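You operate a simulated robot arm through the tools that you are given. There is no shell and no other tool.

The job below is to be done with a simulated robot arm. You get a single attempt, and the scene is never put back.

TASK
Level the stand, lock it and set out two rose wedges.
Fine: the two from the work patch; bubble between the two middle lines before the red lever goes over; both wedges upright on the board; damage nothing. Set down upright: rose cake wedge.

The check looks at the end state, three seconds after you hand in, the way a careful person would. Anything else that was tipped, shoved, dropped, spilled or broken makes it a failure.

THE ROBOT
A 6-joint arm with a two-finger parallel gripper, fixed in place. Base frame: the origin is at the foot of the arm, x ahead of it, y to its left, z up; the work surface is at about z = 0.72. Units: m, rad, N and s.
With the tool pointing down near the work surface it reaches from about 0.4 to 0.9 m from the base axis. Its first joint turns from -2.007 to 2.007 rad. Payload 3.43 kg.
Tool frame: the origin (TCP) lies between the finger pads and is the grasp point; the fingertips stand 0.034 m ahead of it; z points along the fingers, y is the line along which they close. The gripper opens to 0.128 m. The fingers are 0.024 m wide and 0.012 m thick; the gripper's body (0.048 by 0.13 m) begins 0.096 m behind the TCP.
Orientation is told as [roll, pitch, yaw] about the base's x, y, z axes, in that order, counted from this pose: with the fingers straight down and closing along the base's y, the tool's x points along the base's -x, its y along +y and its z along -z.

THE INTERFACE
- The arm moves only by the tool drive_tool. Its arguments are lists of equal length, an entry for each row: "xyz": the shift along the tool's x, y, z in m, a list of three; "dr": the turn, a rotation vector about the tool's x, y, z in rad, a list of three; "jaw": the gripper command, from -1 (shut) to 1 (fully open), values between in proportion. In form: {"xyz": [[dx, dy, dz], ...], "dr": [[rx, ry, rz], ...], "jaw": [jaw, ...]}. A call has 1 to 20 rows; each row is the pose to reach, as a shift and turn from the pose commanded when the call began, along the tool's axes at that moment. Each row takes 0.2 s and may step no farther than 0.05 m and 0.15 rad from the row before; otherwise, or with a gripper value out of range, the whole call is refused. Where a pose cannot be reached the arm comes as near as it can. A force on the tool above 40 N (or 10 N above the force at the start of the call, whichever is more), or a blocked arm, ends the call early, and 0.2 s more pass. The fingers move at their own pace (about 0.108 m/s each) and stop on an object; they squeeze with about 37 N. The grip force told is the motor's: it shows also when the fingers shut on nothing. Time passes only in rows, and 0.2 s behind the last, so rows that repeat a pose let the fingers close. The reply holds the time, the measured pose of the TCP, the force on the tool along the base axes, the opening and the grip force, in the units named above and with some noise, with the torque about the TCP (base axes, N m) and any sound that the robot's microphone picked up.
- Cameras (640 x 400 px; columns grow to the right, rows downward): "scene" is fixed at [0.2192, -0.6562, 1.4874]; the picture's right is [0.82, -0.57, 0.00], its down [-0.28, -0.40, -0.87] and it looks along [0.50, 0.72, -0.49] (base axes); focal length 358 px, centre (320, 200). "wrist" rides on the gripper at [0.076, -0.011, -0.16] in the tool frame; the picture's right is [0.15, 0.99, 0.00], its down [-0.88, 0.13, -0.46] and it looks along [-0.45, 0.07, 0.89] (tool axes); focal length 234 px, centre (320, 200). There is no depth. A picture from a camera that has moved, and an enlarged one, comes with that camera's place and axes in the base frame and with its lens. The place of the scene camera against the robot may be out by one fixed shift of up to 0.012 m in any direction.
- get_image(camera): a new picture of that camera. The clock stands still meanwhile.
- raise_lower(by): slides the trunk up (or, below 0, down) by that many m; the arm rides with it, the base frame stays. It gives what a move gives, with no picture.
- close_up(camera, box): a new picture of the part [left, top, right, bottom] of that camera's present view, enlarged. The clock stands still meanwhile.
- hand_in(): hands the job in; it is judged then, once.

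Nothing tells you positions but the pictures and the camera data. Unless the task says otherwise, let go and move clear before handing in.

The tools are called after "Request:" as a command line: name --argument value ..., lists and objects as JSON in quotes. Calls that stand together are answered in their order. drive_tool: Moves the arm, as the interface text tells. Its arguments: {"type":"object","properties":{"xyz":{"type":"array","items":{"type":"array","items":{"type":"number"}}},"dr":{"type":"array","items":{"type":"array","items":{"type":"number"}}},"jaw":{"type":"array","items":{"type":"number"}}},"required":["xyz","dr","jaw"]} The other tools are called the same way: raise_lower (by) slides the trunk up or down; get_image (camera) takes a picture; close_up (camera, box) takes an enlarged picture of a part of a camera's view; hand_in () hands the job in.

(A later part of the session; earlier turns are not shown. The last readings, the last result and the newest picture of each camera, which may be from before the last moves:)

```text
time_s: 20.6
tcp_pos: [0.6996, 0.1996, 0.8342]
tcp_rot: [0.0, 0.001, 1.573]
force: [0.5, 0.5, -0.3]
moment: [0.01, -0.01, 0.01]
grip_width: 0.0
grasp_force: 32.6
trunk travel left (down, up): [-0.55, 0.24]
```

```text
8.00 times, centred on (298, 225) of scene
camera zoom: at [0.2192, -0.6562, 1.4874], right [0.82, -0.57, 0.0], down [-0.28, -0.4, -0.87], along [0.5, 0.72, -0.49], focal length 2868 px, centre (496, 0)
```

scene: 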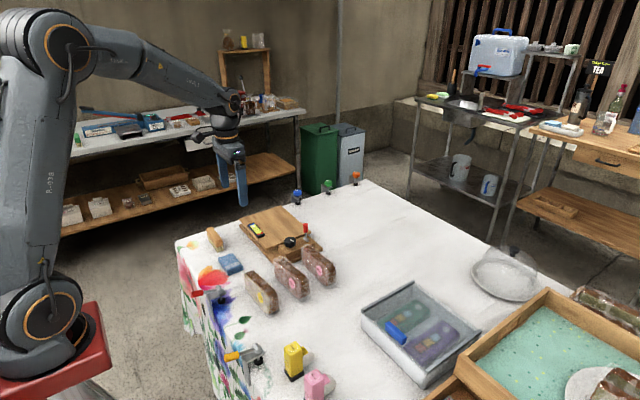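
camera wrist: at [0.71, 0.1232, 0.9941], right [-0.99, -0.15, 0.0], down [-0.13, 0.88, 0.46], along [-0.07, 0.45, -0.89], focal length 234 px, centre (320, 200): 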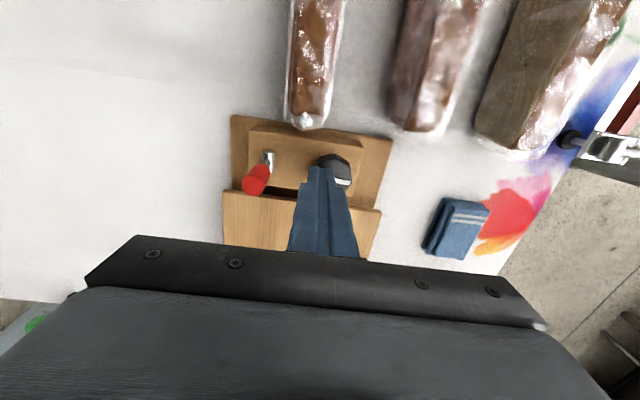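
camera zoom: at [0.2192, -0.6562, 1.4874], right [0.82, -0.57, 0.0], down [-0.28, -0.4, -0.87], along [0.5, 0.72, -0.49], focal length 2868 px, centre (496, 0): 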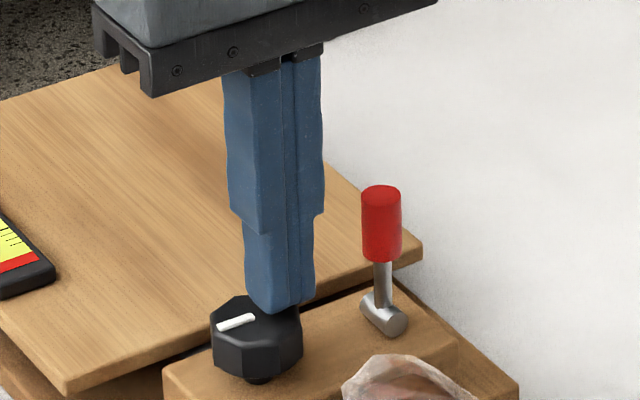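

The shut fingers are just beside the lever, above the knob. I'll nudge toward +x in small steps and watch the force.

Request:
drive_tool --xyz '[[0, -0.006, 0], [0, -0.012, 0], [0, -0.017, 0], [0, -0.021, 0], [0, -0.024, 0], [0, -0.026, 0], [0, -0.028, 0], [0, -0.03, 0]]' --dr '[[0, 0, 0], [0, 0, 0], [0, 0, 0], [0, 0, 0], [0, 0, 0], [0, 0, 0], [0, 0, 0], [0, 0, 0]]' --jaw '[-1, -1, -1, -1, -1, -1, -1, -1]'

Request:
close_up --camera "scene" --box '[258, 200, 338, 250]'

Request:
close_up --camera "wrist" --box '[210, 100, 370, 200]'

```text
time_s: 22.4
tcp_pos: [0.7288, 0.1993, 0.8351]
tcp_rot: [0.0, 0.001, 1.574]
force: [0.1, -0.5, -0.5]
moment: [0.04, -0.01, -0.04]
grip_width: 0.0
grasp_force: 33.4
trunk travel left (down, up): [-0.55, 0.24]
```

```text
8.00 times, centred on (298, 225) of scene
camera zoom: at [0.2192, -0.6562, 1.4874], right [0.82, -0.57, 0.0], down [-0.28, -0.4, -0.87], along [0.5, 0.72, -0.49], focal length 2868 px, centre (496, 0)
```

zoom: 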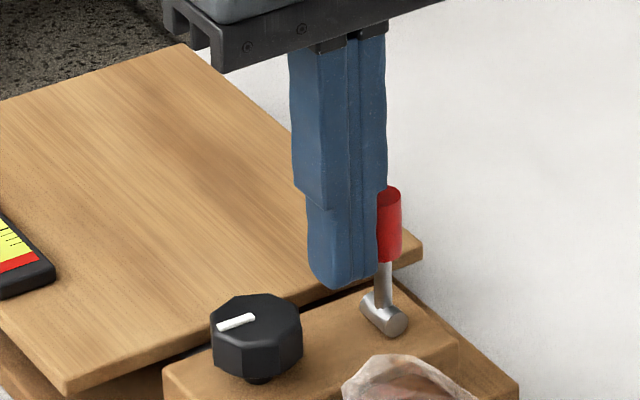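

```text
4.00 times, centred on (290, 150) of wrist
camera zoom: at [0.7403, 0.1233, 0.9943], right [-0.99, -0.15, 0.0], down [-0.13, 0.88, 0.46], along [-0.07, 0.45, -0.89], focal length 937 px, centre (440, 400)
```

zoom: 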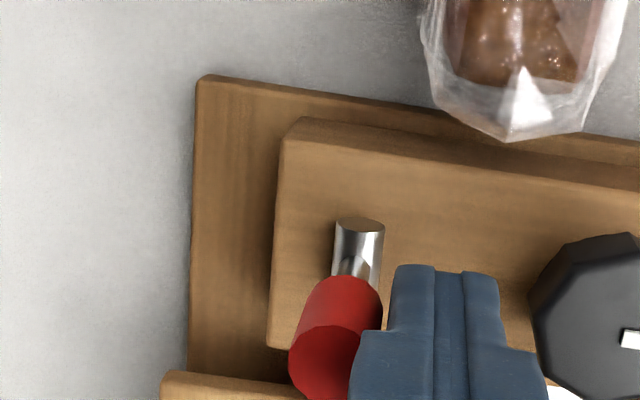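

No contact force yet; the finger is next to the handle. I'll continue in 2 mm steps.

Request:
drive_tool --xyz '[[0, -0.002, 0], [0, -0.004, 0], [0, -0.006, 0], [0, -0.008, 0]]' --dr '[[0, 0, 0], [0, 0, 0], [0, 0, 0], [0, 0, 0]]' --jaw '[-1, -1, -1, -1]'

Request:
close_up --camera "scene" --box '[258, 200, 338, 250]'

Request:
close_up --camera "wrist" --box '[210, 100, 370, 200]'

```text
time_s: 23.4
tcp_pos: [0.7382, 0.199, 0.835]
tcp_rot: [0.0, 0.0, 1.576]
force: [-1.1, -0.1, -0.8]
moment: [-0.01, 0.05, -0.02]
grip_width: 0.0002
grasp_force: 33.4
trunk travel left (down, up): [-0.55, 0.24]
```

```text
8.00 times, centred on (298, 225) of scene
camera zoom: at [0.2192, -0.6562, 1.4874], right [0.82, -0.57, 0.0], down [-0.28, -0.4, -0.87], along [0.5, 0.72, -0.49], focal length 2868 px, centre (496, 0)
```

zoom: 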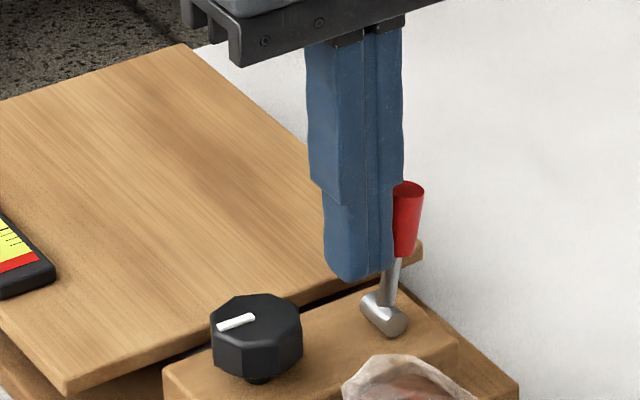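

```text
4.00 times, centred on (290, 150) of wrist
camera zoom: at [0.7484, 0.1237, 0.9942], right [-0.99, -0.15, 0.0], down [-0.13, 0.88, 0.46], along [-0.07, 0.45, -0.89], focal length 937 px, centre (440, 400)
```

zoom: 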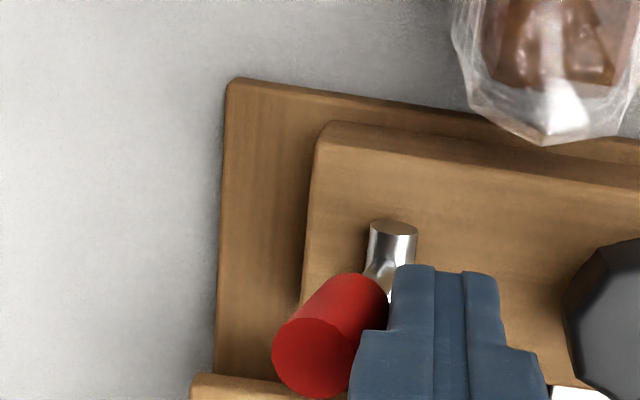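

The lever follows toward +x with only ~1 N. I'll keep pushing it over in small steps.

Request:
drive_tool --xyz '[[0, -0.003, 0], [0, -0.006, 0], [0, -0.009, 0], [0, -0.012, 0], [0, -0.015, 0], [0, -0.018, 0], [0, -0.02, 0]]' --dr '[[0, 0, 0], [0, 0, 0], [0, 0, 0], [0, 0, 0], [0, 0, 0], [0, 0, 0], [0, 0, 0]]' --jaw '[-1, -1, -1, -1, -1, -1, -1]'

Request:
close_up --camera "scene" --box '[258, 200, 338, 250]'

Request:
close_up --camera "wrist" --box '[210, 100, 370, 200]'

```text
time_s: 25.0
tcp_pos: [0.7572, 0.1992, 0.8357]
tcp_rot: [0.001, 0.001, 1.575]
force: [-1.1, 0.4, -0.2]
moment: [0.02, 0.01, -0.02]
grip_width: 0.0
grasp_force: 33.5
trunk travel left (down, up): [-0.55, 0.24]
```

```text
8.00 times, centred on (298, 225) of scene
camera zoom: at [0.2192, -0.6562, 1.4874], right [0.82, -0.57, 0.0], down [-0.28, -0.4, -0.87], along [0.5, 0.72, -0.49], focal length 2868 px, centre (496, 0)
```

zoom: 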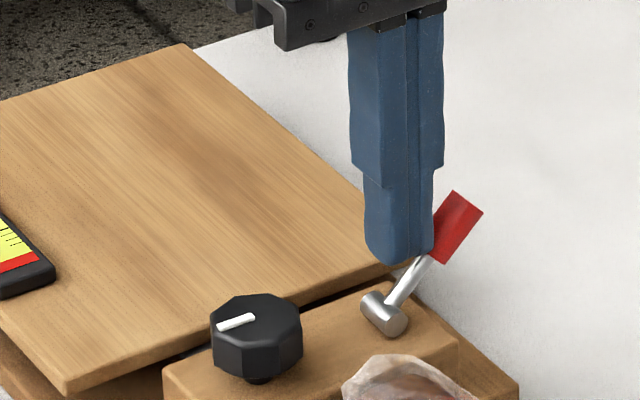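

```text
4.00 times, centred on (290, 150) of wrist
camera zoom: at [0.7684, 0.1238, 0.9947], right [-0.99, -0.15, 0.0], down [-0.13, 0.88, 0.46], along [-0.07, 0.45, -0.89], focal length 937 px, centre (440, 400)
```

zoom: 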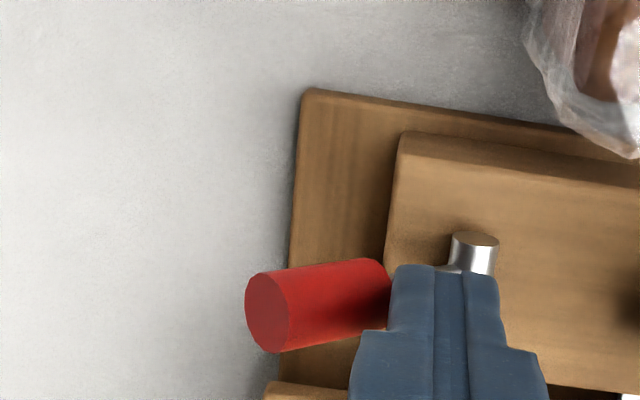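

The lever is about 50° over. I'll continue toward +x, lowering a bit so it keeps going down.

Request:
drive_tool --xyz '[[0, -0.003, 0], [0, -0.006, 0.001], [0, -0.009, 0.002], [0, -0.012, 0.003], [0, -0.015, 0.004], [0, -0.018, 0.005], [0, -0.02, 0.006]]' --dr '[[0, 0, 0], [0, 0, 0], [0, 0, 0], [0, 0, 0], [0, 0, 0], [0, 0, 0], [0, 0, 0]]' --jaw '[-1, -1, -1, -1, -1, -1, -1]'

Request:
close_up --camera "scene" --box '[258, 200, 338, 250]'

Request:
close_up --camera "wrist" --box '[210, 100, 370, 200]'

```text
time_s: 26.3
tcp_pos: [0.7685, 0.2, 0.8328]
tcp_rot: [0.008, 0.001, 1.574]
force: [-18.9, -1.3, 17.9]
moment: [-0.04, 0.46, 0.02]
grip_width: 0.0
grasp_force: 32.6
trunk travel left (down, up): [-0.55, 0.24]
stopped in row 6: the force on the tool passed its limit at 44 N (the readings are from after the stop); the commanded pose is now the measured one
```

```text
8.00 times, centred on (298, 225) of scene
camera zoom: at [0.2192, -0.6562, 1.4874], right [0.82, -0.57, 0.0], down [-0.28, -0.4, -0.87], along [0.5, 0.72, -0.49], focal length 2868 px, centre (496, 0)
```

zoom: 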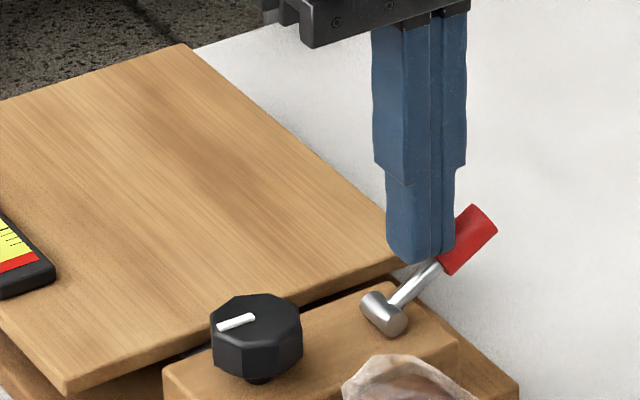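

```text
4.00 times, centred on (290, 150) of wrist
camera zoom: at [0.7807, 0.124, 0.9914], right [-0.99, -0.15, 0.01], down [-0.13, 0.88, 0.46], along [-0.08, 0.45, -0.89], focal length 937 px, centre (440, 400)
```

zoom: 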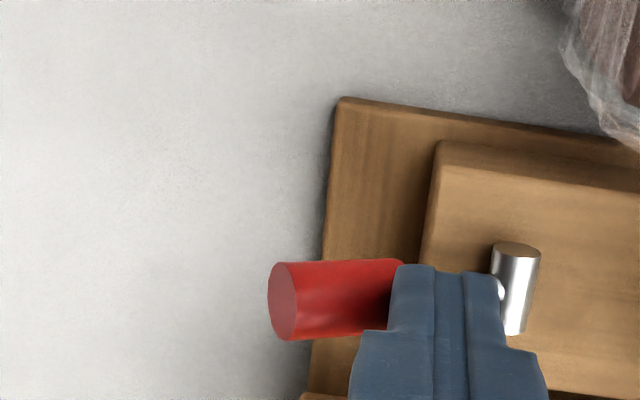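

The lever came to its end stop about 60° over, and the stand did not move. I'll back off gently and check that the lever stays there and the bubble is still centred.

Request:
drive_tool --xyz '[[0, 0.003, -0.001], [0, 0.008, -0.002], [0, 0.015, -0.01], [0, 0.02, -0.03], [0, 0.025, -0.06], [0, 0.03, -0.1], [0, 0.03, -0.13]]' --dr '[[0, 0, 0], [0, 0, 0], [0, 0, 0], [0, 0, 0], [0, 0, 0], [0, 0, 0], [0, 0, 0]]' --jaw '[-1, -1, -1, -1, -1, -1, -1]'

Request:
close_up --camera "scene" --box '[234, 200, 330, 260]'

Request:
close_up --camera "scene" --box '[244, 218, 268, 242]'

Request:
get_image --camera "wrist"

```text
time_s: 27.9
tcp_pos: [0.7407, 0.1985, 0.9601]
tcp_rot: [0.01, 0.002, 1.576]
force: [0.3, 0.6, -0.2]
moment: [0.02, 0.05, 0.01]
grip_width: 0.0001
grasp_force: 33.2
trunk travel left (down, up): [-0.55, 0.24]
```

```text
6.67 times, centred on (282, 230) of scene
camera zoom: at [0.2192, -0.6562, 1.4874], right [0.82, -0.57, 0.0], down [-0.28, -0.4, -0.87], along [0.5, 0.72, -0.49], focal length 2390 px, centre (573, 0)
```

zoom: 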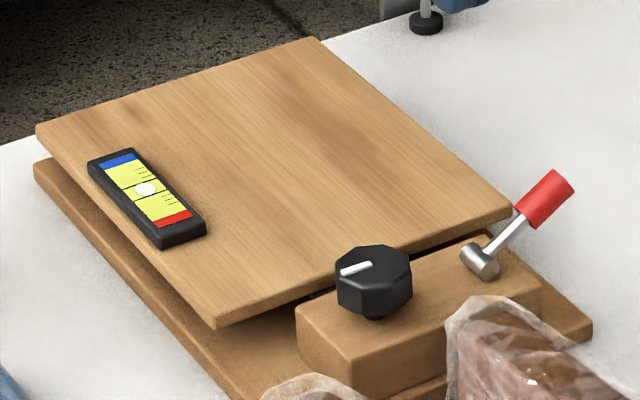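

```text
16.00 times, centred on (256, 230) of scene
camera zoom: at [0.2192, -0.6562, 1.4874], right [0.82, -0.57, 0.0], down [-0.28, -0.4, -0.87], along [0.5, 0.72, -0.49], focal length 5736 px, centre (1344, -280)
```

zoom: 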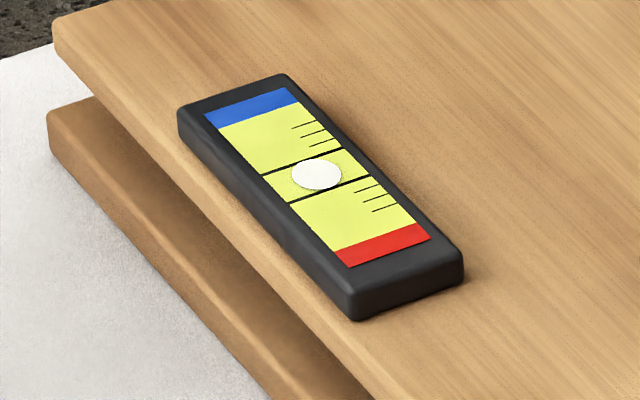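

```text
taken
camera wrist: at [0.7535, 0.1236, 1.1197], right [-0.99, -0.15, 0.01], down [-0.13, 0.88, 0.46], along [-0.08, 0.45, -0.89], focal length 234 px, centre (320, 200)
```

wrist: 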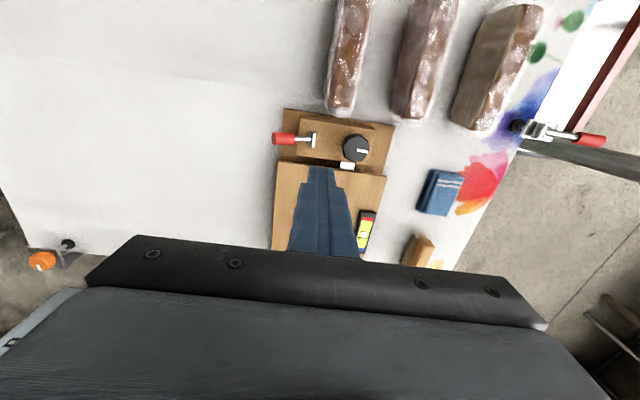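

The lever stays over at about 60° and the bubble remains centred, so the stand is level and locked. Now I'll open the jaws and look at the rose wedges from above.

Request:
drive_tool --xyz '[[0.02, 0.005, 0], [0.05, 0.012, 0], [0.08, 0.02, 0], [0.105, 0.027, 0], [0.119, 0.031, 0]]' --dr '[[0, 0.002, 0], [0, 0.004, 0], [0, 0.006, 0], [0, 0.008, 0], [0, 0.01, 0]]' --jaw '[-0.5, 0, 0.5, 1, 1]'

Request:
get_image --camera "wrist"

Request:
close_up --camera "wrist" --box '[240, 60, 464, 200]'

Request:
close_up --camera "scene" --box '[234, 230, 354, 320]'

```text
time_s: 29.1
tcp_pos: [0.7102, 0.0797, 0.9602]
tcp_rot: [0.009, 0.013, 1.574]
force: [-0.3, 0.4, -0.3]
moment: [0.0, 0.0, -0.01]
grip_width: 0.1278
grasp_force: 0.0
trunk travel left (down, up): [-0.55, 0.24]
```

```text
taken
camera wrist: at [0.7227, 0.0063, 1.1204], right [-0.99, -0.15, 0.01], down [-0.13, 0.89, 0.45], along [-0.08, 0.44, -0.89], focal length 234 px, centre (320, 200)
```

wrist: 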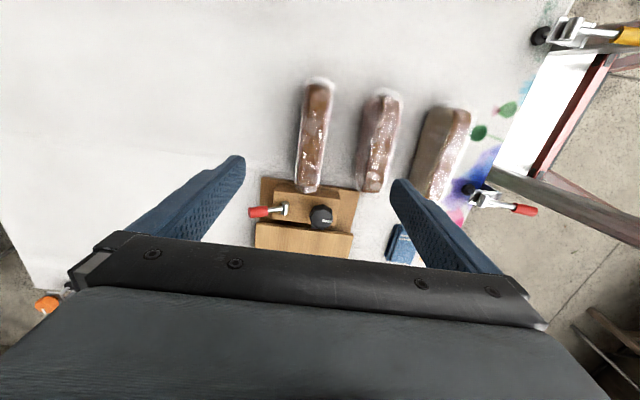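

```text
2.86 times, centred on (352, 130) of wrist
camera zoom: at [0.7227, 0.0063, 1.1204], right [-0.99, -0.15, 0.01], down [-0.13, 0.89, 0.45], along [-0.08, 0.44, -0.89], focal length 669 px, centre (229, 400)
```

zoom: 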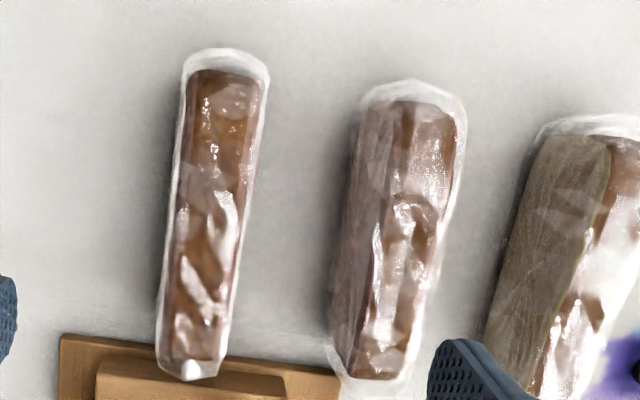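

```text
4.44 times, centred on (294, 275) of scene
camera zoom: at [0.2192, -0.6562, 1.4874], right [0.82, -0.57, 0.0], down [-0.28, -0.4, -0.87], along [0.5, 0.72, -0.49], focal length 1593 px, centre (436, -133)
```

zoom: 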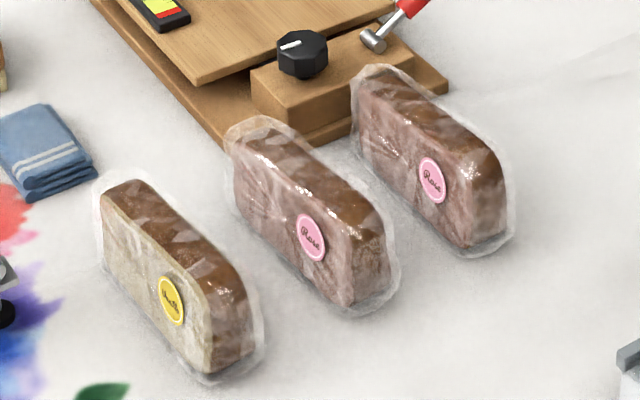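

The two rose (pink-label) wedges are thin upright slabs, about 0.03 wide and 0.13 long. One is centred near (0.717, 0.076), the other near (0.624, 0.074), tops at about z 0.80. I'll straighten the tool, narrow the jaws and come lower over the first one.

Request:
drive_tool --xyz '[[0.001, -0.0015, 0.0], [0.002, -0.003, 0.0], [0.003, -0.005, 0.025], [0.0041, -0.0063, 0.05], [0.0041, -0.0063, 0.08], [0.0041, -0.0063, 0.1]]' --dr '[[0.002, -0.003, -0.01], [0.004, -0.006, -0.02], [0.007, -0.01, -0.03], [0.009, -0.013, -0.03], [0.009, -0.013, -0.03], [0.009, -0.013, -0.03]]' --jaw '[0.6, 0.3, 0.1, 0.1, 0.1, 0.1]'

Request:
get_image --camera "wrist"

Request:
close_up --camera "wrist" --box '[240, 80, 400, 240]'

Request:
close_up --camera "scene" --box '[254, 200, 374, 300]'

```text
time_s: 30.5
tcp_pos: [0.7174, 0.074, 0.8604]
tcp_rot: [-0.003, -0.001, 1.605]
force: [0.0, 0.0, -0.1]
moment: [-0.01, 0.03, 0.0]
grip_width: 0.0704
grasp_force: 0.1
trunk travel left (down, up): [-0.55, 0.24]
```

```text
taken
camera wrist: at [0.729, -0.0009, 1.0198], right [-0.98, -0.18, 0.0], down [-0.16, 0.87, 0.46], along [-0.08, 0.45, -0.89], focal length 234 px, centre (320, 200)
```

wrist: 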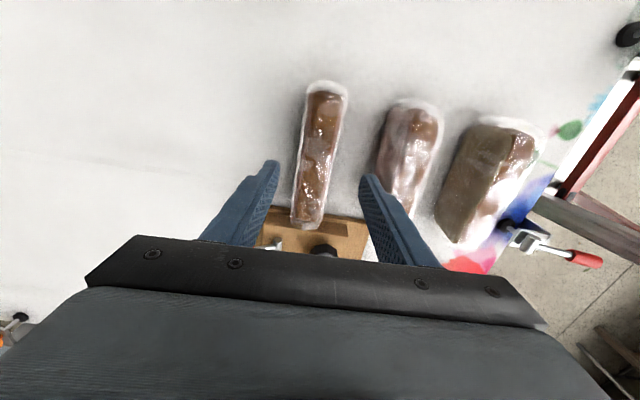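

```text
2.50 times, centred on (320, 160) of wrist
camera zoom: at [0.729, -0.0009, 1.0198], right [-0.98, -0.18, 0.0], down [-0.16, 0.87, 0.46], along [-0.08, 0.45, -0.89], focal length 585 px, centre (320, 300)
```

zoom: 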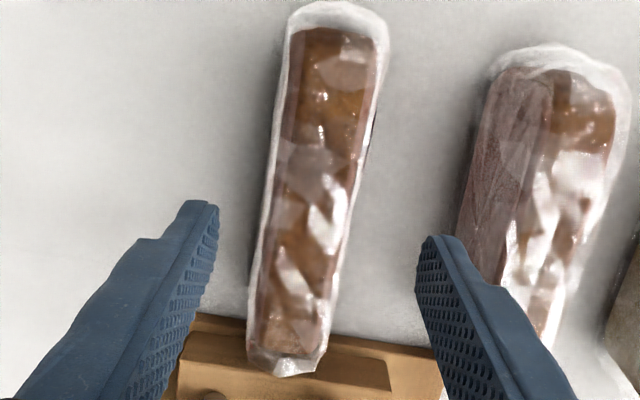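

```text
4.00 times, centred on (314, 250) of scene
camera zoom: at [0.2192, -0.6562, 1.4874], right [0.82, -0.57, 0.0], down [-0.28, -0.4, -0.87], along [0.5, 0.72, -0.49], focal length 1434 px, centre (344, 0)
```

zoom: 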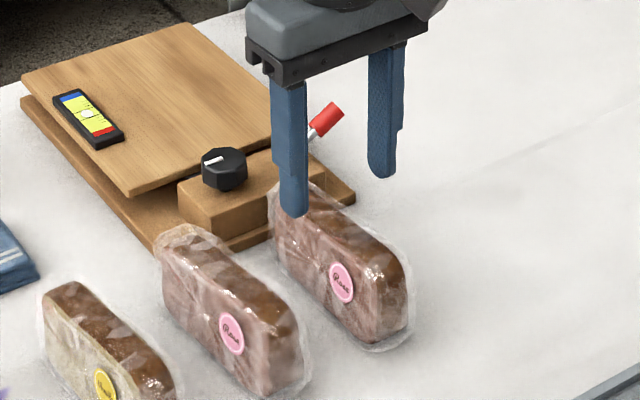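

The wedge is about 3 mm further +x than the gripper centre. I'll shift by that and descend around it to mid-height.

Request:
drive_tool --xyz '[[0, -0.003, 0.015], [0, -0.003, 0.035], [0, -0.003, 0.055], [0, -0.003, 0.075], [0, -0.003, 0.088], [0, -0.003, 0.0925]]' --dr '[[0, 0, 0], [0, 0, 0], [0, 0, 0], [0, 0, 0], [0, 0, 0], [0, 0, 0]]' --jaw '[0.1, 0.1, 0.1, 0.1, 0.1, 0.1]'

Request:
close_up --camera "wrist" --box '[240, 80, 400, 240]'

Request:
close_up --camera "scene" --box '[254, 200, 374, 300]'

```text
time_s: 31.9
tcp_pos: [0.7194, 0.0753, 0.7676]
tcp_rot: [0.0, -0.001, 1.607]
force: [0.4, -0.1, 0.2]
moment: [0.01, -0.01, 0.03]
grip_width: 0.0704
grasp_force: 0.0
trunk travel left (down, up): [-0.55, 0.24]
```

```text
2.50 times, centred on (320, 160) of wrist
camera zoom: at [0.7325, -0.0007, 0.9275], right [-0.98, -0.18, 0.0], down [-0.16, 0.87, 0.46], along [-0.08, 0.45, -0.89], focal length 585 px, centre (320, 300)
```

zoom: 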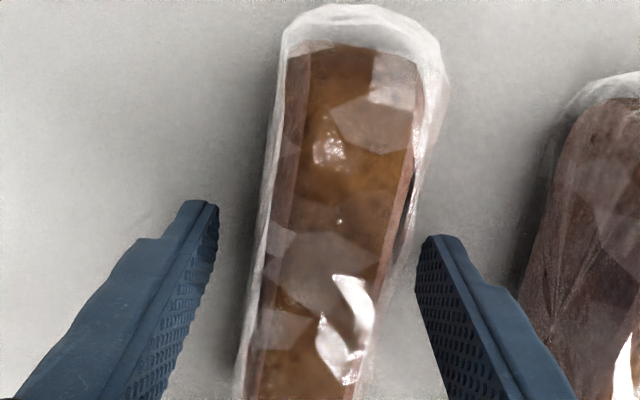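

```text
4.00 times, centred on (314, 250) of scene
camera zoom: at [0.2192, -0.6562, 1.4874], right [0.82, -0.57, 0.0], down [-0.28, -0.4, -0.87], along [0.5, 0.72, -0.49], focal length 1434 px, centre (344, 0)
```

zoom: 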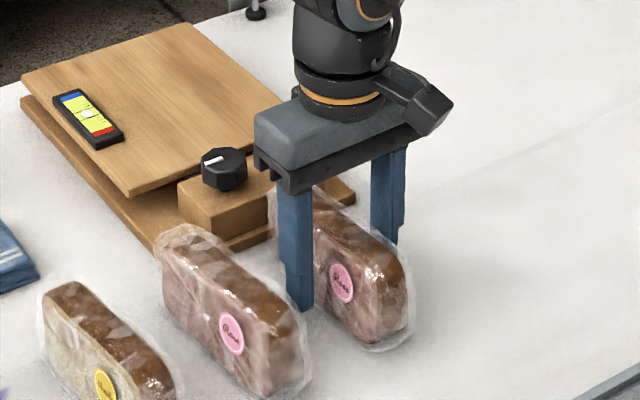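

The fingers straddle the wedge evenly. I'll close in stages to feel for contact and limit the squeeze.

Request:
drive_tool --xyz '[[0, 0, 0], [0, 0, 0], [0, 0, 0]]' --dr '[[0, 0, 0], [0, 0, 0], [0, 0, 0]]' --jaw '[-0.2, -0.3, -0.3]'

Request:
drive_tool --xyz '[[0, 0, 0], [0, 0, 0]]' --dr '[[0, 0, 0], [0, 0, 0]]' --jaw '[-0.36, -0.36]'

```text
time_s: 32.7
tcp_pos: [0.7212, 0.0753, 0.7684]
tcp_rot: [-0.003, -0.004, 1.606]
force: [0.6, -0.1, 0.3]
moment: [-0.03, -0.03, 0.01]
grip_width: 0.0455
grasp_force: 0.6
trunk travel left (down, up): [-0.55, 0.24]
```

```text
time_s: 33.3
tcp_pos: [0.7199, 0.0752, 0.7686]
tcp_rot: [0.0, -0.002, 1.605]
force: [1.2, 0.4, 0.4]
moment: [-0.01, 0.01, 0.0]
grip_width: 0.0447
grasp_force: 8.6
trunk travel left (down, up): [-0.55, 0.24]
```

Contact at a width of about 0.045 m with a gentle 8.6 N. I'll look at how the fingers sit before squeezing more.

Request:
close_up --camera "wrist" --box '[240, 80, 400, 240]'

Request:
close_up --camera "scene" --box '[294, 220, 374, 300]'

```text
2.50 times, centred on (320, 160) of wrist
camera zoom: at [0.7326, -0.0007, 0.9277], right [-0.98, -0.18, 0.0], down [-0.16, 0.87, 0.46], along [-0.08, 0.45, -0.89], focal length 585 px, centre (320, 300)
```

zoom: 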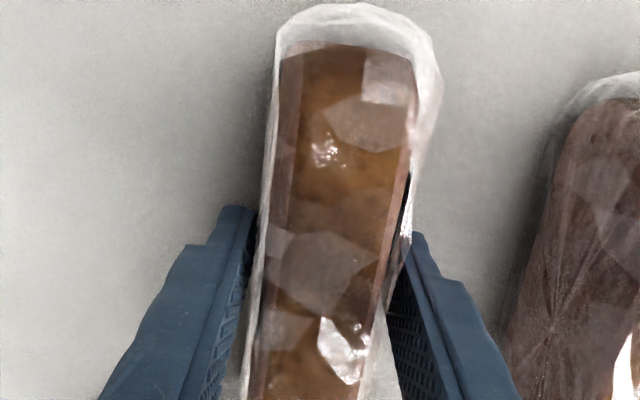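

```text
5.00 times, centred on (334, 260) of scene
camera zoom: at [0.2192, -0.6562, 1.4874], right [0.82, -0.57, 0.0], down [-0.28, -0.4, -0.87], along [0.5, 0.72, -0.49], focal length 1792 px, centre (250, -100)
```

zoom: 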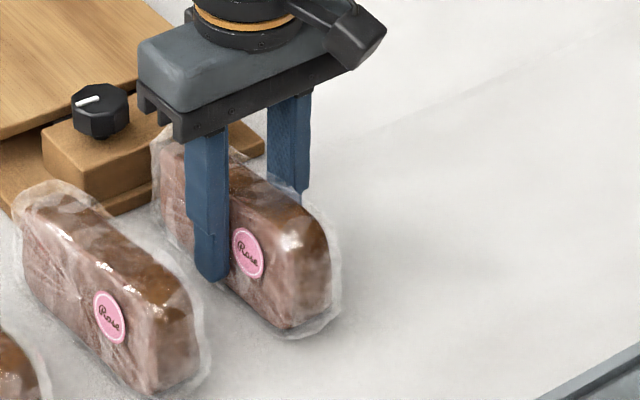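

The grip sits well on both faces. I'll squeeze a little more (about 15 N) and lift a small amount to test the hold.

Request:
drive_tool --xyz '[[0, 0, 0], [0, 0, 0], [0, 0, -0.004], [0, 0, -0.01], [0, 0, -0.02]]' --dr '[[0, 0, 0], [0, 0, 0], [0, 0, 0], [0, 0, 0], [0, 0, 0]]' --jaw '[-0.4, -0.42, -0.42, -0.42, -0.42]'

Request:
close_up --camera "scene" --box '[294, 220, 374, 300]'

Request:
close_up --camera "wrist" --box '[240, 80, 400, 240]'

```text
time_s: 34.5
tcp_pos: [0.7186, 0.0744, 0.7871]
tcp_rot: [0.0, -0.001, 1.607]
force: [1.0, -0.3, -0.9]
moment: [0.0, 0.0, 0.01]
grip_width: 0.0448
grasp_force: 9.0
trunk travel left (down, up): [-0.55, 0.24]
```

```text
5.00 times, centred on (334, 260) of scene
camera zoom: at [0.2192, -0.6562, 1.4874], right [0.82, -0.57, 0.0], down [-0.28, -0.4, -0.87], along [0.5, 0.72, -0.49], focal length 1792 px, centre (250, -100)
```

zoom: 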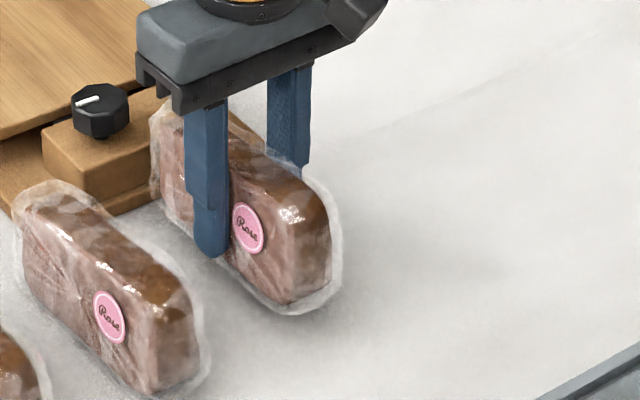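

```text
2.50 times, centred on (320, 160) of wrist
camera zoom: at [0.7325, -0.0007, 0.9472], right [-0.98, -0.18, 0.0], down [-0.16, 0.87, 0.46], along [-0.08, 0.45, -0.89], focal length 585 px, centre (320, 300)
```

zoom: 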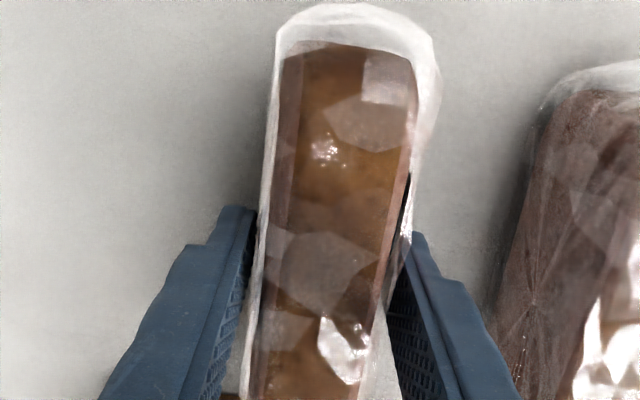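

The first wedge is lifted and holds firmly with 9 N (weight ~1 N). I'll raise it well clear, then carry it to the board's far half, turning it so that its length lies along x at about (0.718, 0.42).

Request:
drive_tool --xyz '[[0, 0, -0.015], [0, 0, -0.04], [0, 0, -0.07], [0, 0, -0.1], [0, 0, -0.13], [0, 0, -0.15], [0, 0, -0.15]]' --dr '[[0, 0, 0], [0, 0, 0], [0, 0, 0], [0, 0, 0], [0, 0, 0], [0, 0, 0], [0, 0, 0]]' --jaw '[-0.42, -0.42, -0.42, -0.42, -0.42, -0.42, -0.42]'

Request:
drive_tool --xyz '[[-0.0246, -0.0008, 0], [-0.0493, -0.0016, 0], [-0.0739, -0.0023, 0], [-0.0986, -0.0031, 0], [-0.1232, -0.0039, 0], [-0.1479, -0.0047, 0], [-0.1725, -0.0055, 0], [-0.1971, -0.0062, 0], [-0.2218, -0.007, 0], [-0.2464, -0.0078, 0], [-0.2711, -0.0086, 0], [-0.2957, -0.0093, 0], [-0.3204, -0.0101, 0], [-0.345, -0.0109, 0], [-0.345, -0.0109, 0]]' --dr '[[0, 0, 0.1148], [0, 0, 0.2296], [0, 0, 0.3444], [0, 0, 0.4591], [0, 0, 0.5739], [0, 0, 0.6887], [0, 0, 0.8035], [0, 0, 0.9183], [0, 0, 1.0331], [0, 0, 1.1479], [0, 0, 1.2626], [0, 0, 1.3774], [0, 0, 1.4922], [0, 0, 1.607], [0, 0, 1.607]]' --jaw '[-0.42, -0.42, -0.42, -0.42, -0.42, -0.42, -0.42, -0.42, -0.42, -0.42, -0.42, -0.42, -0.42, -0.42, -0.42]'

Request:
get_image --camera "wrist"

Request:
get_image --camera "scene"

```text
time_s: 36.1
tcp_pos: [0.72, 0.0756, 0.9387]
tcp_rot: [0.0, -0.002, 1.606]
force: [-0.2, 0.7, -0.3]
moment: [0.01, 0.0, 0.02]
grip_width: 0.0449
grasp_force: 8.6
trunk travel left (down, up): [-0.55, 0.24]
```

```text
time_s: 39.3
tcp_pos: [0.7164, 0.4207, 0.9374]
tcp_rot: [0.0, 0.001, -0.004]
force: [-0.2, -0.2, -0.4]
moment: [-0.02, 0.0, 0.0]
grip_width: 0.0449
grasp_force: 8.7
trunk travel left (down, up): [-0.55, 0.24]
```

```text
taken
camera wrist: at [0.641, 0.4087, 1.0975], right [-0.14, 0.99, 0.0], down [0.88, 0.13, 0.46], along [0.45, 0.07, -0.89], focal length 234 px, centre (320, 200)
```

wrist: 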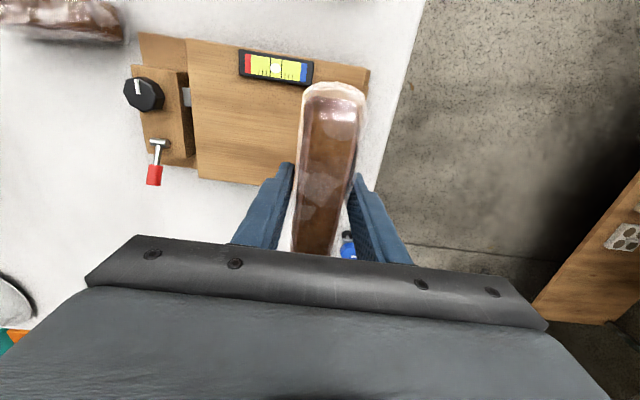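

```text
taken
```

scene: 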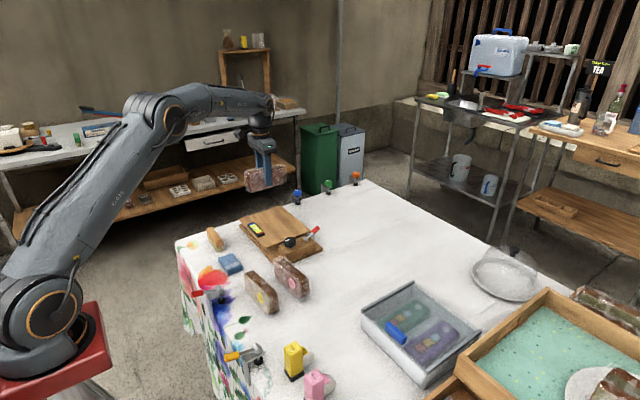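

The wedge is held above the far part of the board. I'll enlarge the wrist view to confirm the board edges and vial position before lowering.

Request:
close_up --camera "wrist" --box '[180, 20, 420, 200]'

Request:
close_up --camera "scene" --box '[220, 120, 340, 270]'

```text
2.22 times, centred on (300, 110) of wrist
camera zoom: at [0.641, 0.4087, 1.0975], right [-0.14, 0.99, 0.0], down [0.88, 0.13, 0.46], along [0.45, 0.07, -0.89], focal length 520 px, centre (364, 400)
```

zoom: 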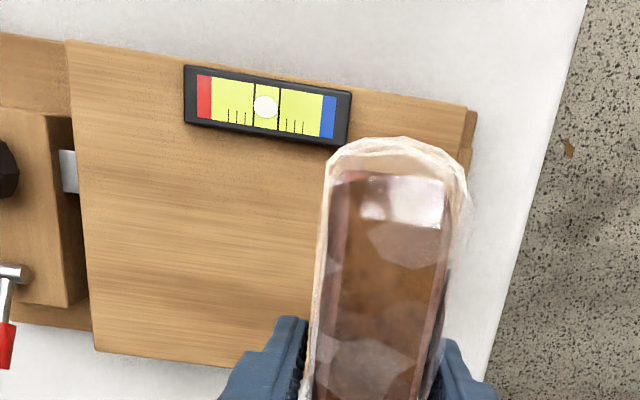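

```text
2.67 times, centred on (280, 195) of scene
camera zoom: at [0.2192, -0.6562, 1.4874], right [0.82, -0.57, 0.0], down [-0.28, -0.4, -0.87], along [0.5, 0.72, -0.49], focal length 956 px, centre (427, 213)
```

zoom: 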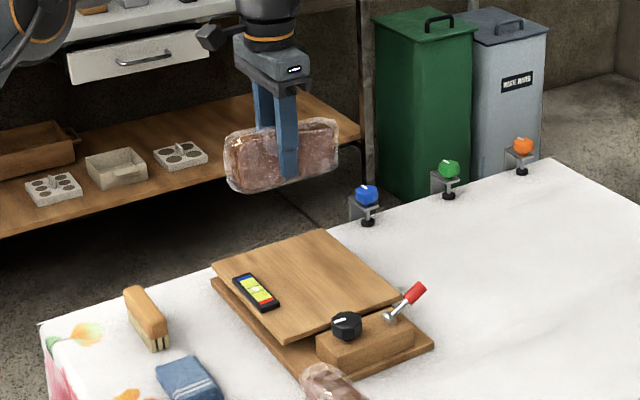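

Board measures x 0.62–0.797, y 0.246–0.462, its top about z 0.76; the vial occupies x 0.623–0.65, y 0.31–0.40. I'll lower the wedge at (0.722, 0.428), clear of the vial, first to about 1.5 cm above the board.

Request:
drive_tool --xyz '[[-0.003, 0.004, 0.01], [-0.0056, 0.0073, 0.03], [-0.0056, 0.0073, 0.055], [-0.0056, 0.0073, 0.08], [-0.0056, 0.0073, 0.1], [-0.0056, 0.0073, 0.112], [-0.0056, 0.0073, 0.112]]' --dr '[[0, 0, 0], [0, 0, 0], [0, 0, 0], [0, 0, 0], [0, 0, 0], [0, 0, 0], [0, 0, 0]]' --jaw '[-0.42, -0.42, -0.42, -0.42, -0.42, -0.42, -0.42]'

Request:
get_image --camera "wrist"

Request:
close_up --camera "scene" --box '[220, 150, 330, 260]'

```text
time_s: 40.9
tcp_pos: [0.7254, 0.426, 0.827]
tcp_rot: [0.003, -0.002, -0.001]
force: [0.1, 0.8, -0.5]
moment: [0.02, -0.02, -0.01]
grip_width: 0.0447
grasp_force: 9.0
trunk travel left (down, up): [-0.55, 0.24]
```

```text
taken
camera wrist: at [0.648, 0.4155, 0.9858], right [-0.14, 0.99, 0.0], down [0.88, 0.13, 0.46], along [0.45, 0.07, -0.89], focal length 234 px, centre (320, 200)
```

wrist: 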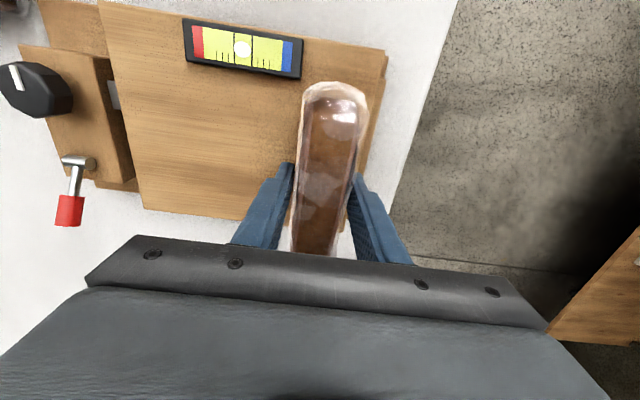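

```text
3.64 times, centred on (275, 205) of scene
camera zoom: at [0.2192, -0.6562, 1.4874], right [0.82, -0.57, 0.0], down [-0.28, -0.4, -0.87], along [0.5, 0.72, -0.49], focal length 1304 px, centre (484, 182)
```

zoom: 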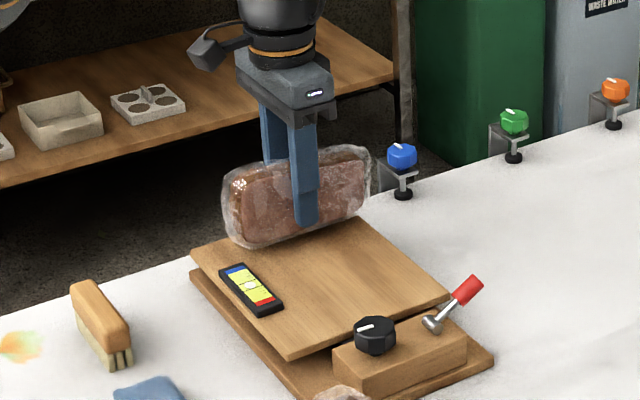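

The wedge hovers about 1.8 cm above the board, clear of the vial. I'll lower slowly and feel for contact.

Request:
drive_tool --xyz '[[0, 0, 0.004], [0, 0, 0.008], [0, 0, 0.012], [0, 0, 0.014]]' --dr '[[0, 0, 0], [0, 0, 0], [0, 0, 0], [0, 0, 0]]' --jaw '[-0.42, -0.42, -0.42, -0.42]'

Request:
close_up --camera "scene" --box '[240, 170, 310, 240]'

```text
time_s: 41.9
tcp_pos: [0.7241, 0.4268, 0.8143]
tcp_rot: [0.002, -0.003, -0.001]
force: [-0.4, -0.4, 6.7]
moment: [-0.02, 0.04, 0.04]
grip_width: 0.0451
grasp_force: 9.4
trunk travel left (down, up): [-0.55, 0.24]
```

```text
5.71 times, centred on (275, 205) of scene
camera zoom: at [0.2192, -0.6562, 1.4874], right [0.82, -0.57, 0.0], down [-0.28, -0.4, -0.87], along [0.5, 0.72, -0.49], focal length 2048 px, centre (577, 171)
```

zoom: 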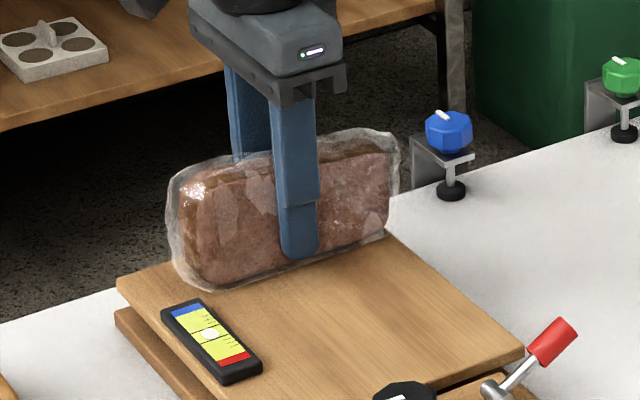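

Contact: 6.7 N upward at z 0.814, so the wedge is touching the board. Before releasing I'll check closely that its base is well inside the far edge.

Request:
close_up --camera "scene" --box '[250, 190, 290, 225]'

Request:
get_image --camera "wrist"

Request:
close_up --camera "wrist" --box '[280, 20, 420, 260]'

```text
11.43 times, centred on (270, 208) of scene
camera zoom: at [0.2192, -0.6562, 1.4874], right [0.82, -0.57, 0.0], down [-0.28, -0.4, -0.87], along [0.5, 0.72, -0.49], focal length 4097 px, centre (891, 114)
```

zoom: 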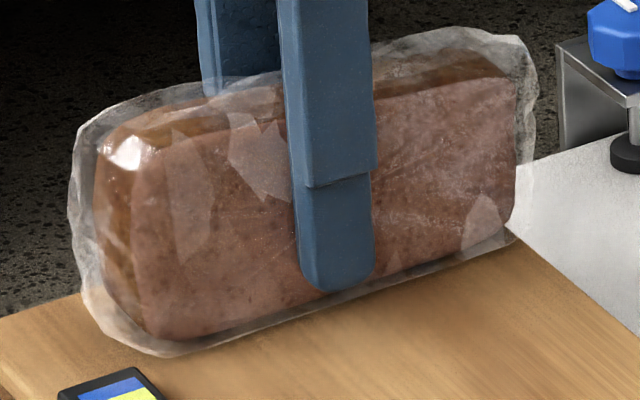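

```text
taken
camera wrist: at [0.6474, 0.4159, 0.9729], right [-0.14, 0.99, 0.0], down [0.88, 0.13, 0.46], along [0.45, 0.07, -0.89], focal length 234 px, centre (320, 200)
```

wrist: 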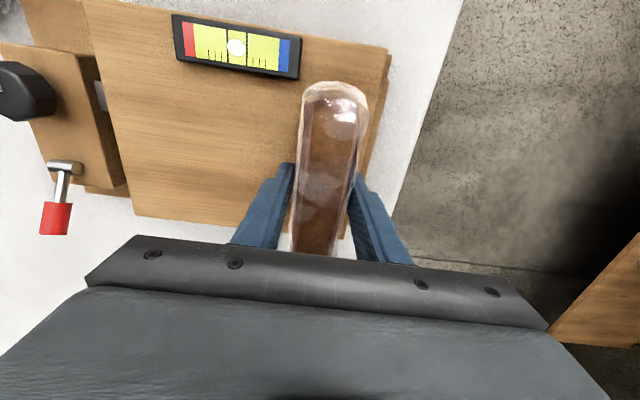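

```text
1.67 times, centred on (350, 140) of wrist
camera zoom: at [0.6474, 0.4159, 0.9729], right [-0.14, 0.99, 0.0], down [0.88, 0.13, 0.46], along [0.45, 0.07, -0.89], focal length 390 px, centre (270, 300)
```

zoom: 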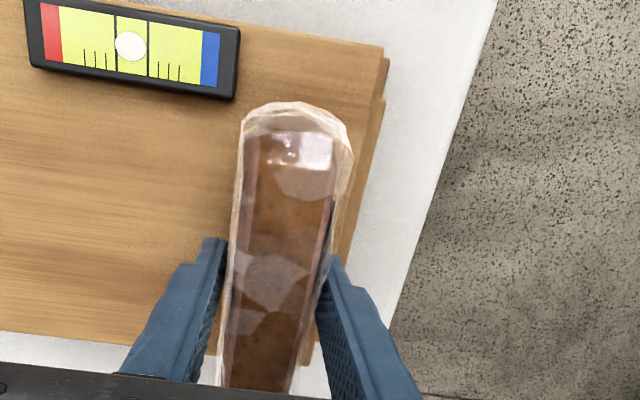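

The wedge base is inside the far edge by about 1 cm, but its +x end comes close to the board's edge. I'll lift slightly, shift 6 mm toward −x, and set it down again.

Request:
drive_tool --xyz '[[0, 0, -0.003], [0, 0, -0.006], [0.003, 0, -0.006], [0.006, 0, -0.006], [0.006, 0, -0.004], [0.006, 0, -0.002], [0.006, 0, -0.001]]' --dr '[[0, 0, 0], [0, 0, 0], [0, 0, 0], [0, 0, 0], [0, 0, 0], [0, 0, 0], [0, 0, 0]]' --jaw '[-0.42, -0.42, -0.42, -0.42, -0.42, -0.42, -0.42]'

Request:
close_up --camera "scene" --box '[250, 190, 290, 225]'

Request:
close_up --camera "wrist" --box '[220, 0, 420, 260]'

```text
time_s: 43.5
tcp_pos: [0.7186, 0.4284, 0.814]
tcp_rot: [0.002, 0.0, -0.001]
force: [0.5, -0.5, -1.1]
moment: [0.04, 0.05, 0.02]
grip_width: 0.0447
grasp_force: 8.9
trunk travel left (down, up): [-0.55, 0.24]
```

```text
11.43 times, centred on (270, 208) of scene
camera zoom: at [0.2192, -0.6562, 1.4874], right [0.82, -0.57, 0.0], down [-0.28, -0.4, -0.87], along [0.5, 0.72, -0.49], focal length 4097 px, centre (891, 114)
```

zoom: 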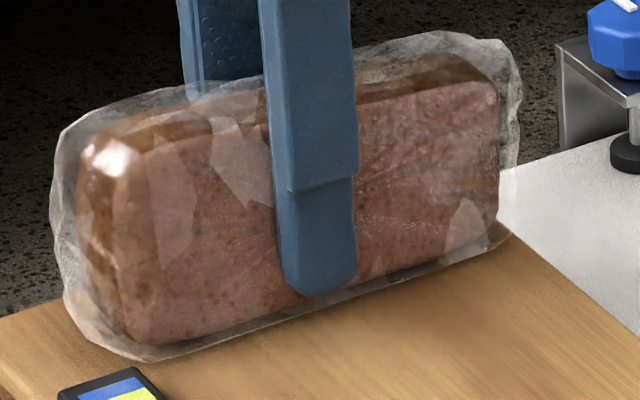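

```text
1.54 times, centred on (320, 130) of wrist
camera zoom: at [0.6414, 0.4162, 0.9732], right [-0.14, 0.99, 0.0], down [0.88, 0.13, 0.46], along [0.45, 0.07, -0.89], focal length 360 px, centre (320, 308)
```

zoom: 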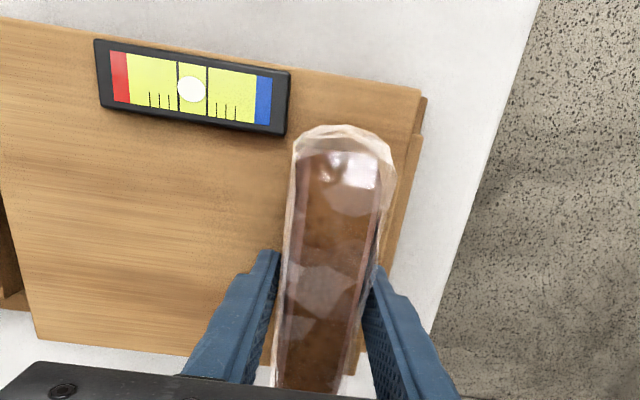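

Now the wedge is well inside the board; force says it is just hovering. I'll lower about 1–2 mm to touch, then check.

Request:
drive_tool --xyz '[[0, 0, 0.0007], [0, 0, 0.0013]]' --dr '[[0, 0, 0], [0, 0, 0]]' --jaw '[-0.42, -0.42]'

```text
time_s: 44.1
tcp_pos: [0.7169, 0.4275, 0.814]
tcp_rot: [0.002, -0.002, -0.001]
force: [0.6, -0.3, 6.6]
moment: [0.01, -0.02, 0.03]
grip_width: 0.045
grasp_force: 9.2
trunk travel left (down, up): [-0.55, 0.24]
```

Contact with 6.6 N. I'll open slowly and symmetrically, then rise straight up.

Request:
drive_tool --xyz '[[0, 0, 0], [0, 0, 0], [0, 0, 0], [0, 0, 0]]' --dr '[[0, 0, 0], [0, 0, 0], [0, 0, 0], [0, 0, 0]]' --jaw '[-0.3, -0.24, -0.15, -0.05]'

Request:
close_up --camera "scene" --box '[240, 170, 310, 240]'

Request:
close_up --camera "wrist" --box '[220, 0, 420, 260]'

```text
time_s: 45.1
tcp_pos: [0.719, 0.4294, 0.8113]
tcp_rot: [0.0, 0.0, -0.002]
force: [-0.2, -0.6, 0.5]
moment: [-0.01, 0.01, -0.02]
grip_width: 0.061
grasp_force: 0.0
trunk travel left (down, up): [-0.55, 0.24]
```

```text
5.71 times, centred on (275, 205) of scene
camera zoom: at [0.2192, -0.6562, 1.4874], right [0.82, -0.57, 0.0], down [-0.28, -0.4, -0.87], along [0.5, 0.72, -0.49], focal length 2048 px, centre (577, 171)
```

zoom: 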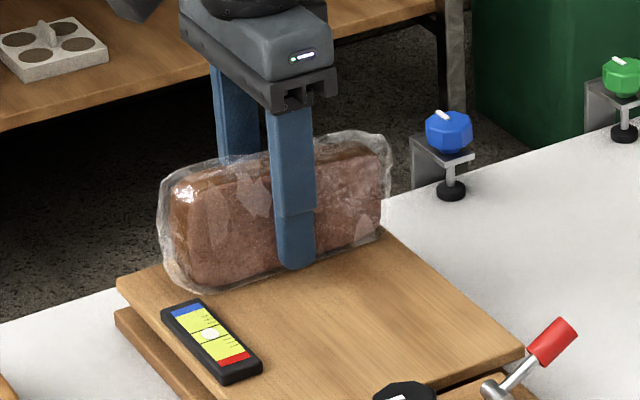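

```text
1.54 times, centred on (320, 130) of wrist
camera zoom: at [0.6414, 0.4163, 0.9717], right [-0.14, 0.99, 0.0], down [0.88, 0.13, 0.46], along [0.45, 0.07, -0.89], focal length 360 px, centre (320, 308)
```

zoom: 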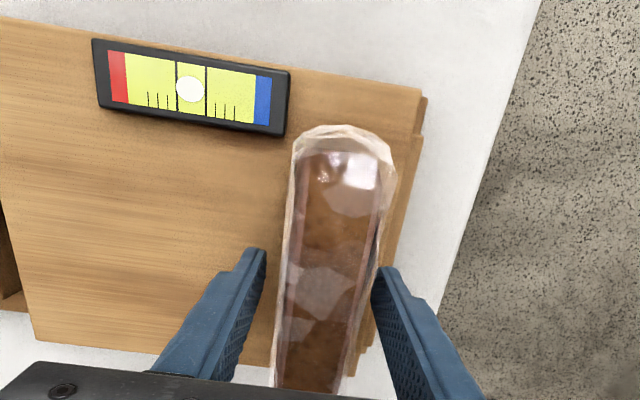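

The wedge stands upright by itself. I'll open a bit more for clearance and rise straight up.

Request:
drive_tool --xyz '[[0, 0, 0], [0, 0, 0], [0, 0, -0.01], [0, 0, -0.03], [0, 0, -0.06], [0, 0, -0.09], [0, 0, -0.12], [0, 0, -0.15]]' --dr '[[0, 0, 0], [0, 0, 0], [0, 0, 0], [0, 0, 0], [0, 0, 0], [0, 0, 0], [0, 0, 0], [0, 0, 0]]' --jaw '[0.1, 0.2, 0.2, 0.2, 0.2, 0.2, 0.2, 0.2]'

Request:
get_image --camera "wrist"

Request:
close_up --camera "scene" --box '[230, 170, 330, 270]'

```text
time_s: 46.9
tcp_pos: [0.7162, 0.4281, 0.9628]
tcp_rot: [0.001, 0.002, -0.001]
force: [0.8, 0.4, 0.2]
moment: [0.03, 0.01, 0.01]
grip_width: 0.0769
grasp_force: 0.0
trunk travel left (down, up): [-0.55, 0.24]
```

```text
taken
camera wrist: at [0.6407, 0.4169, 1.1219], right [-0.14, 0.99, 0.0], down [0.88, 0.13, 0.46], along [0.45, 0.07, -0.89], focal length 234 px, centre (320, 200)
```

wrist: 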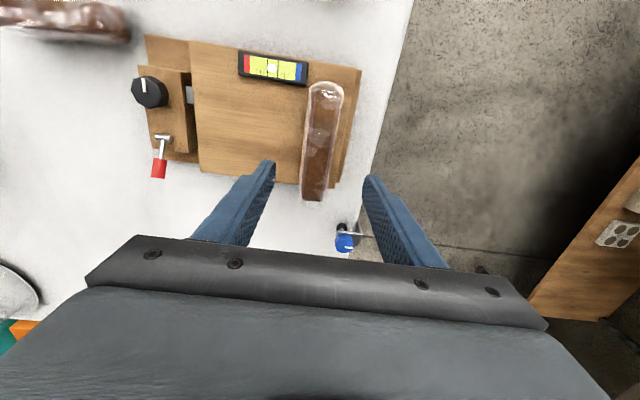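

```text
4.00 times, centred on (280, 220) of scene
camera zoom: at [0.2192, -0.6562, 1.4874], right [0.82, -0.57, 0.0], down [-0.28, -0.4, -0.87], along [0.5, 0.72, -0.49], focal length 1434 px, centre (480, 120)
```

zoom: 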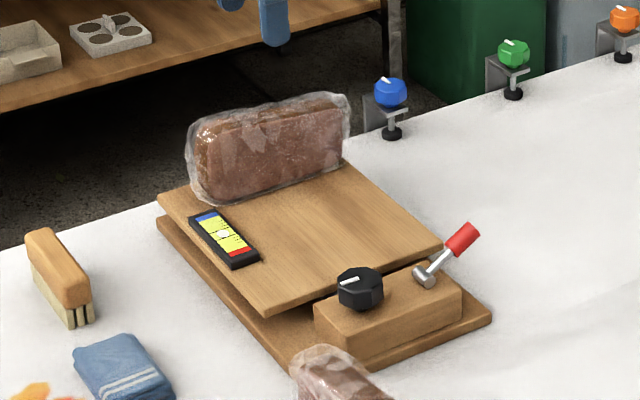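

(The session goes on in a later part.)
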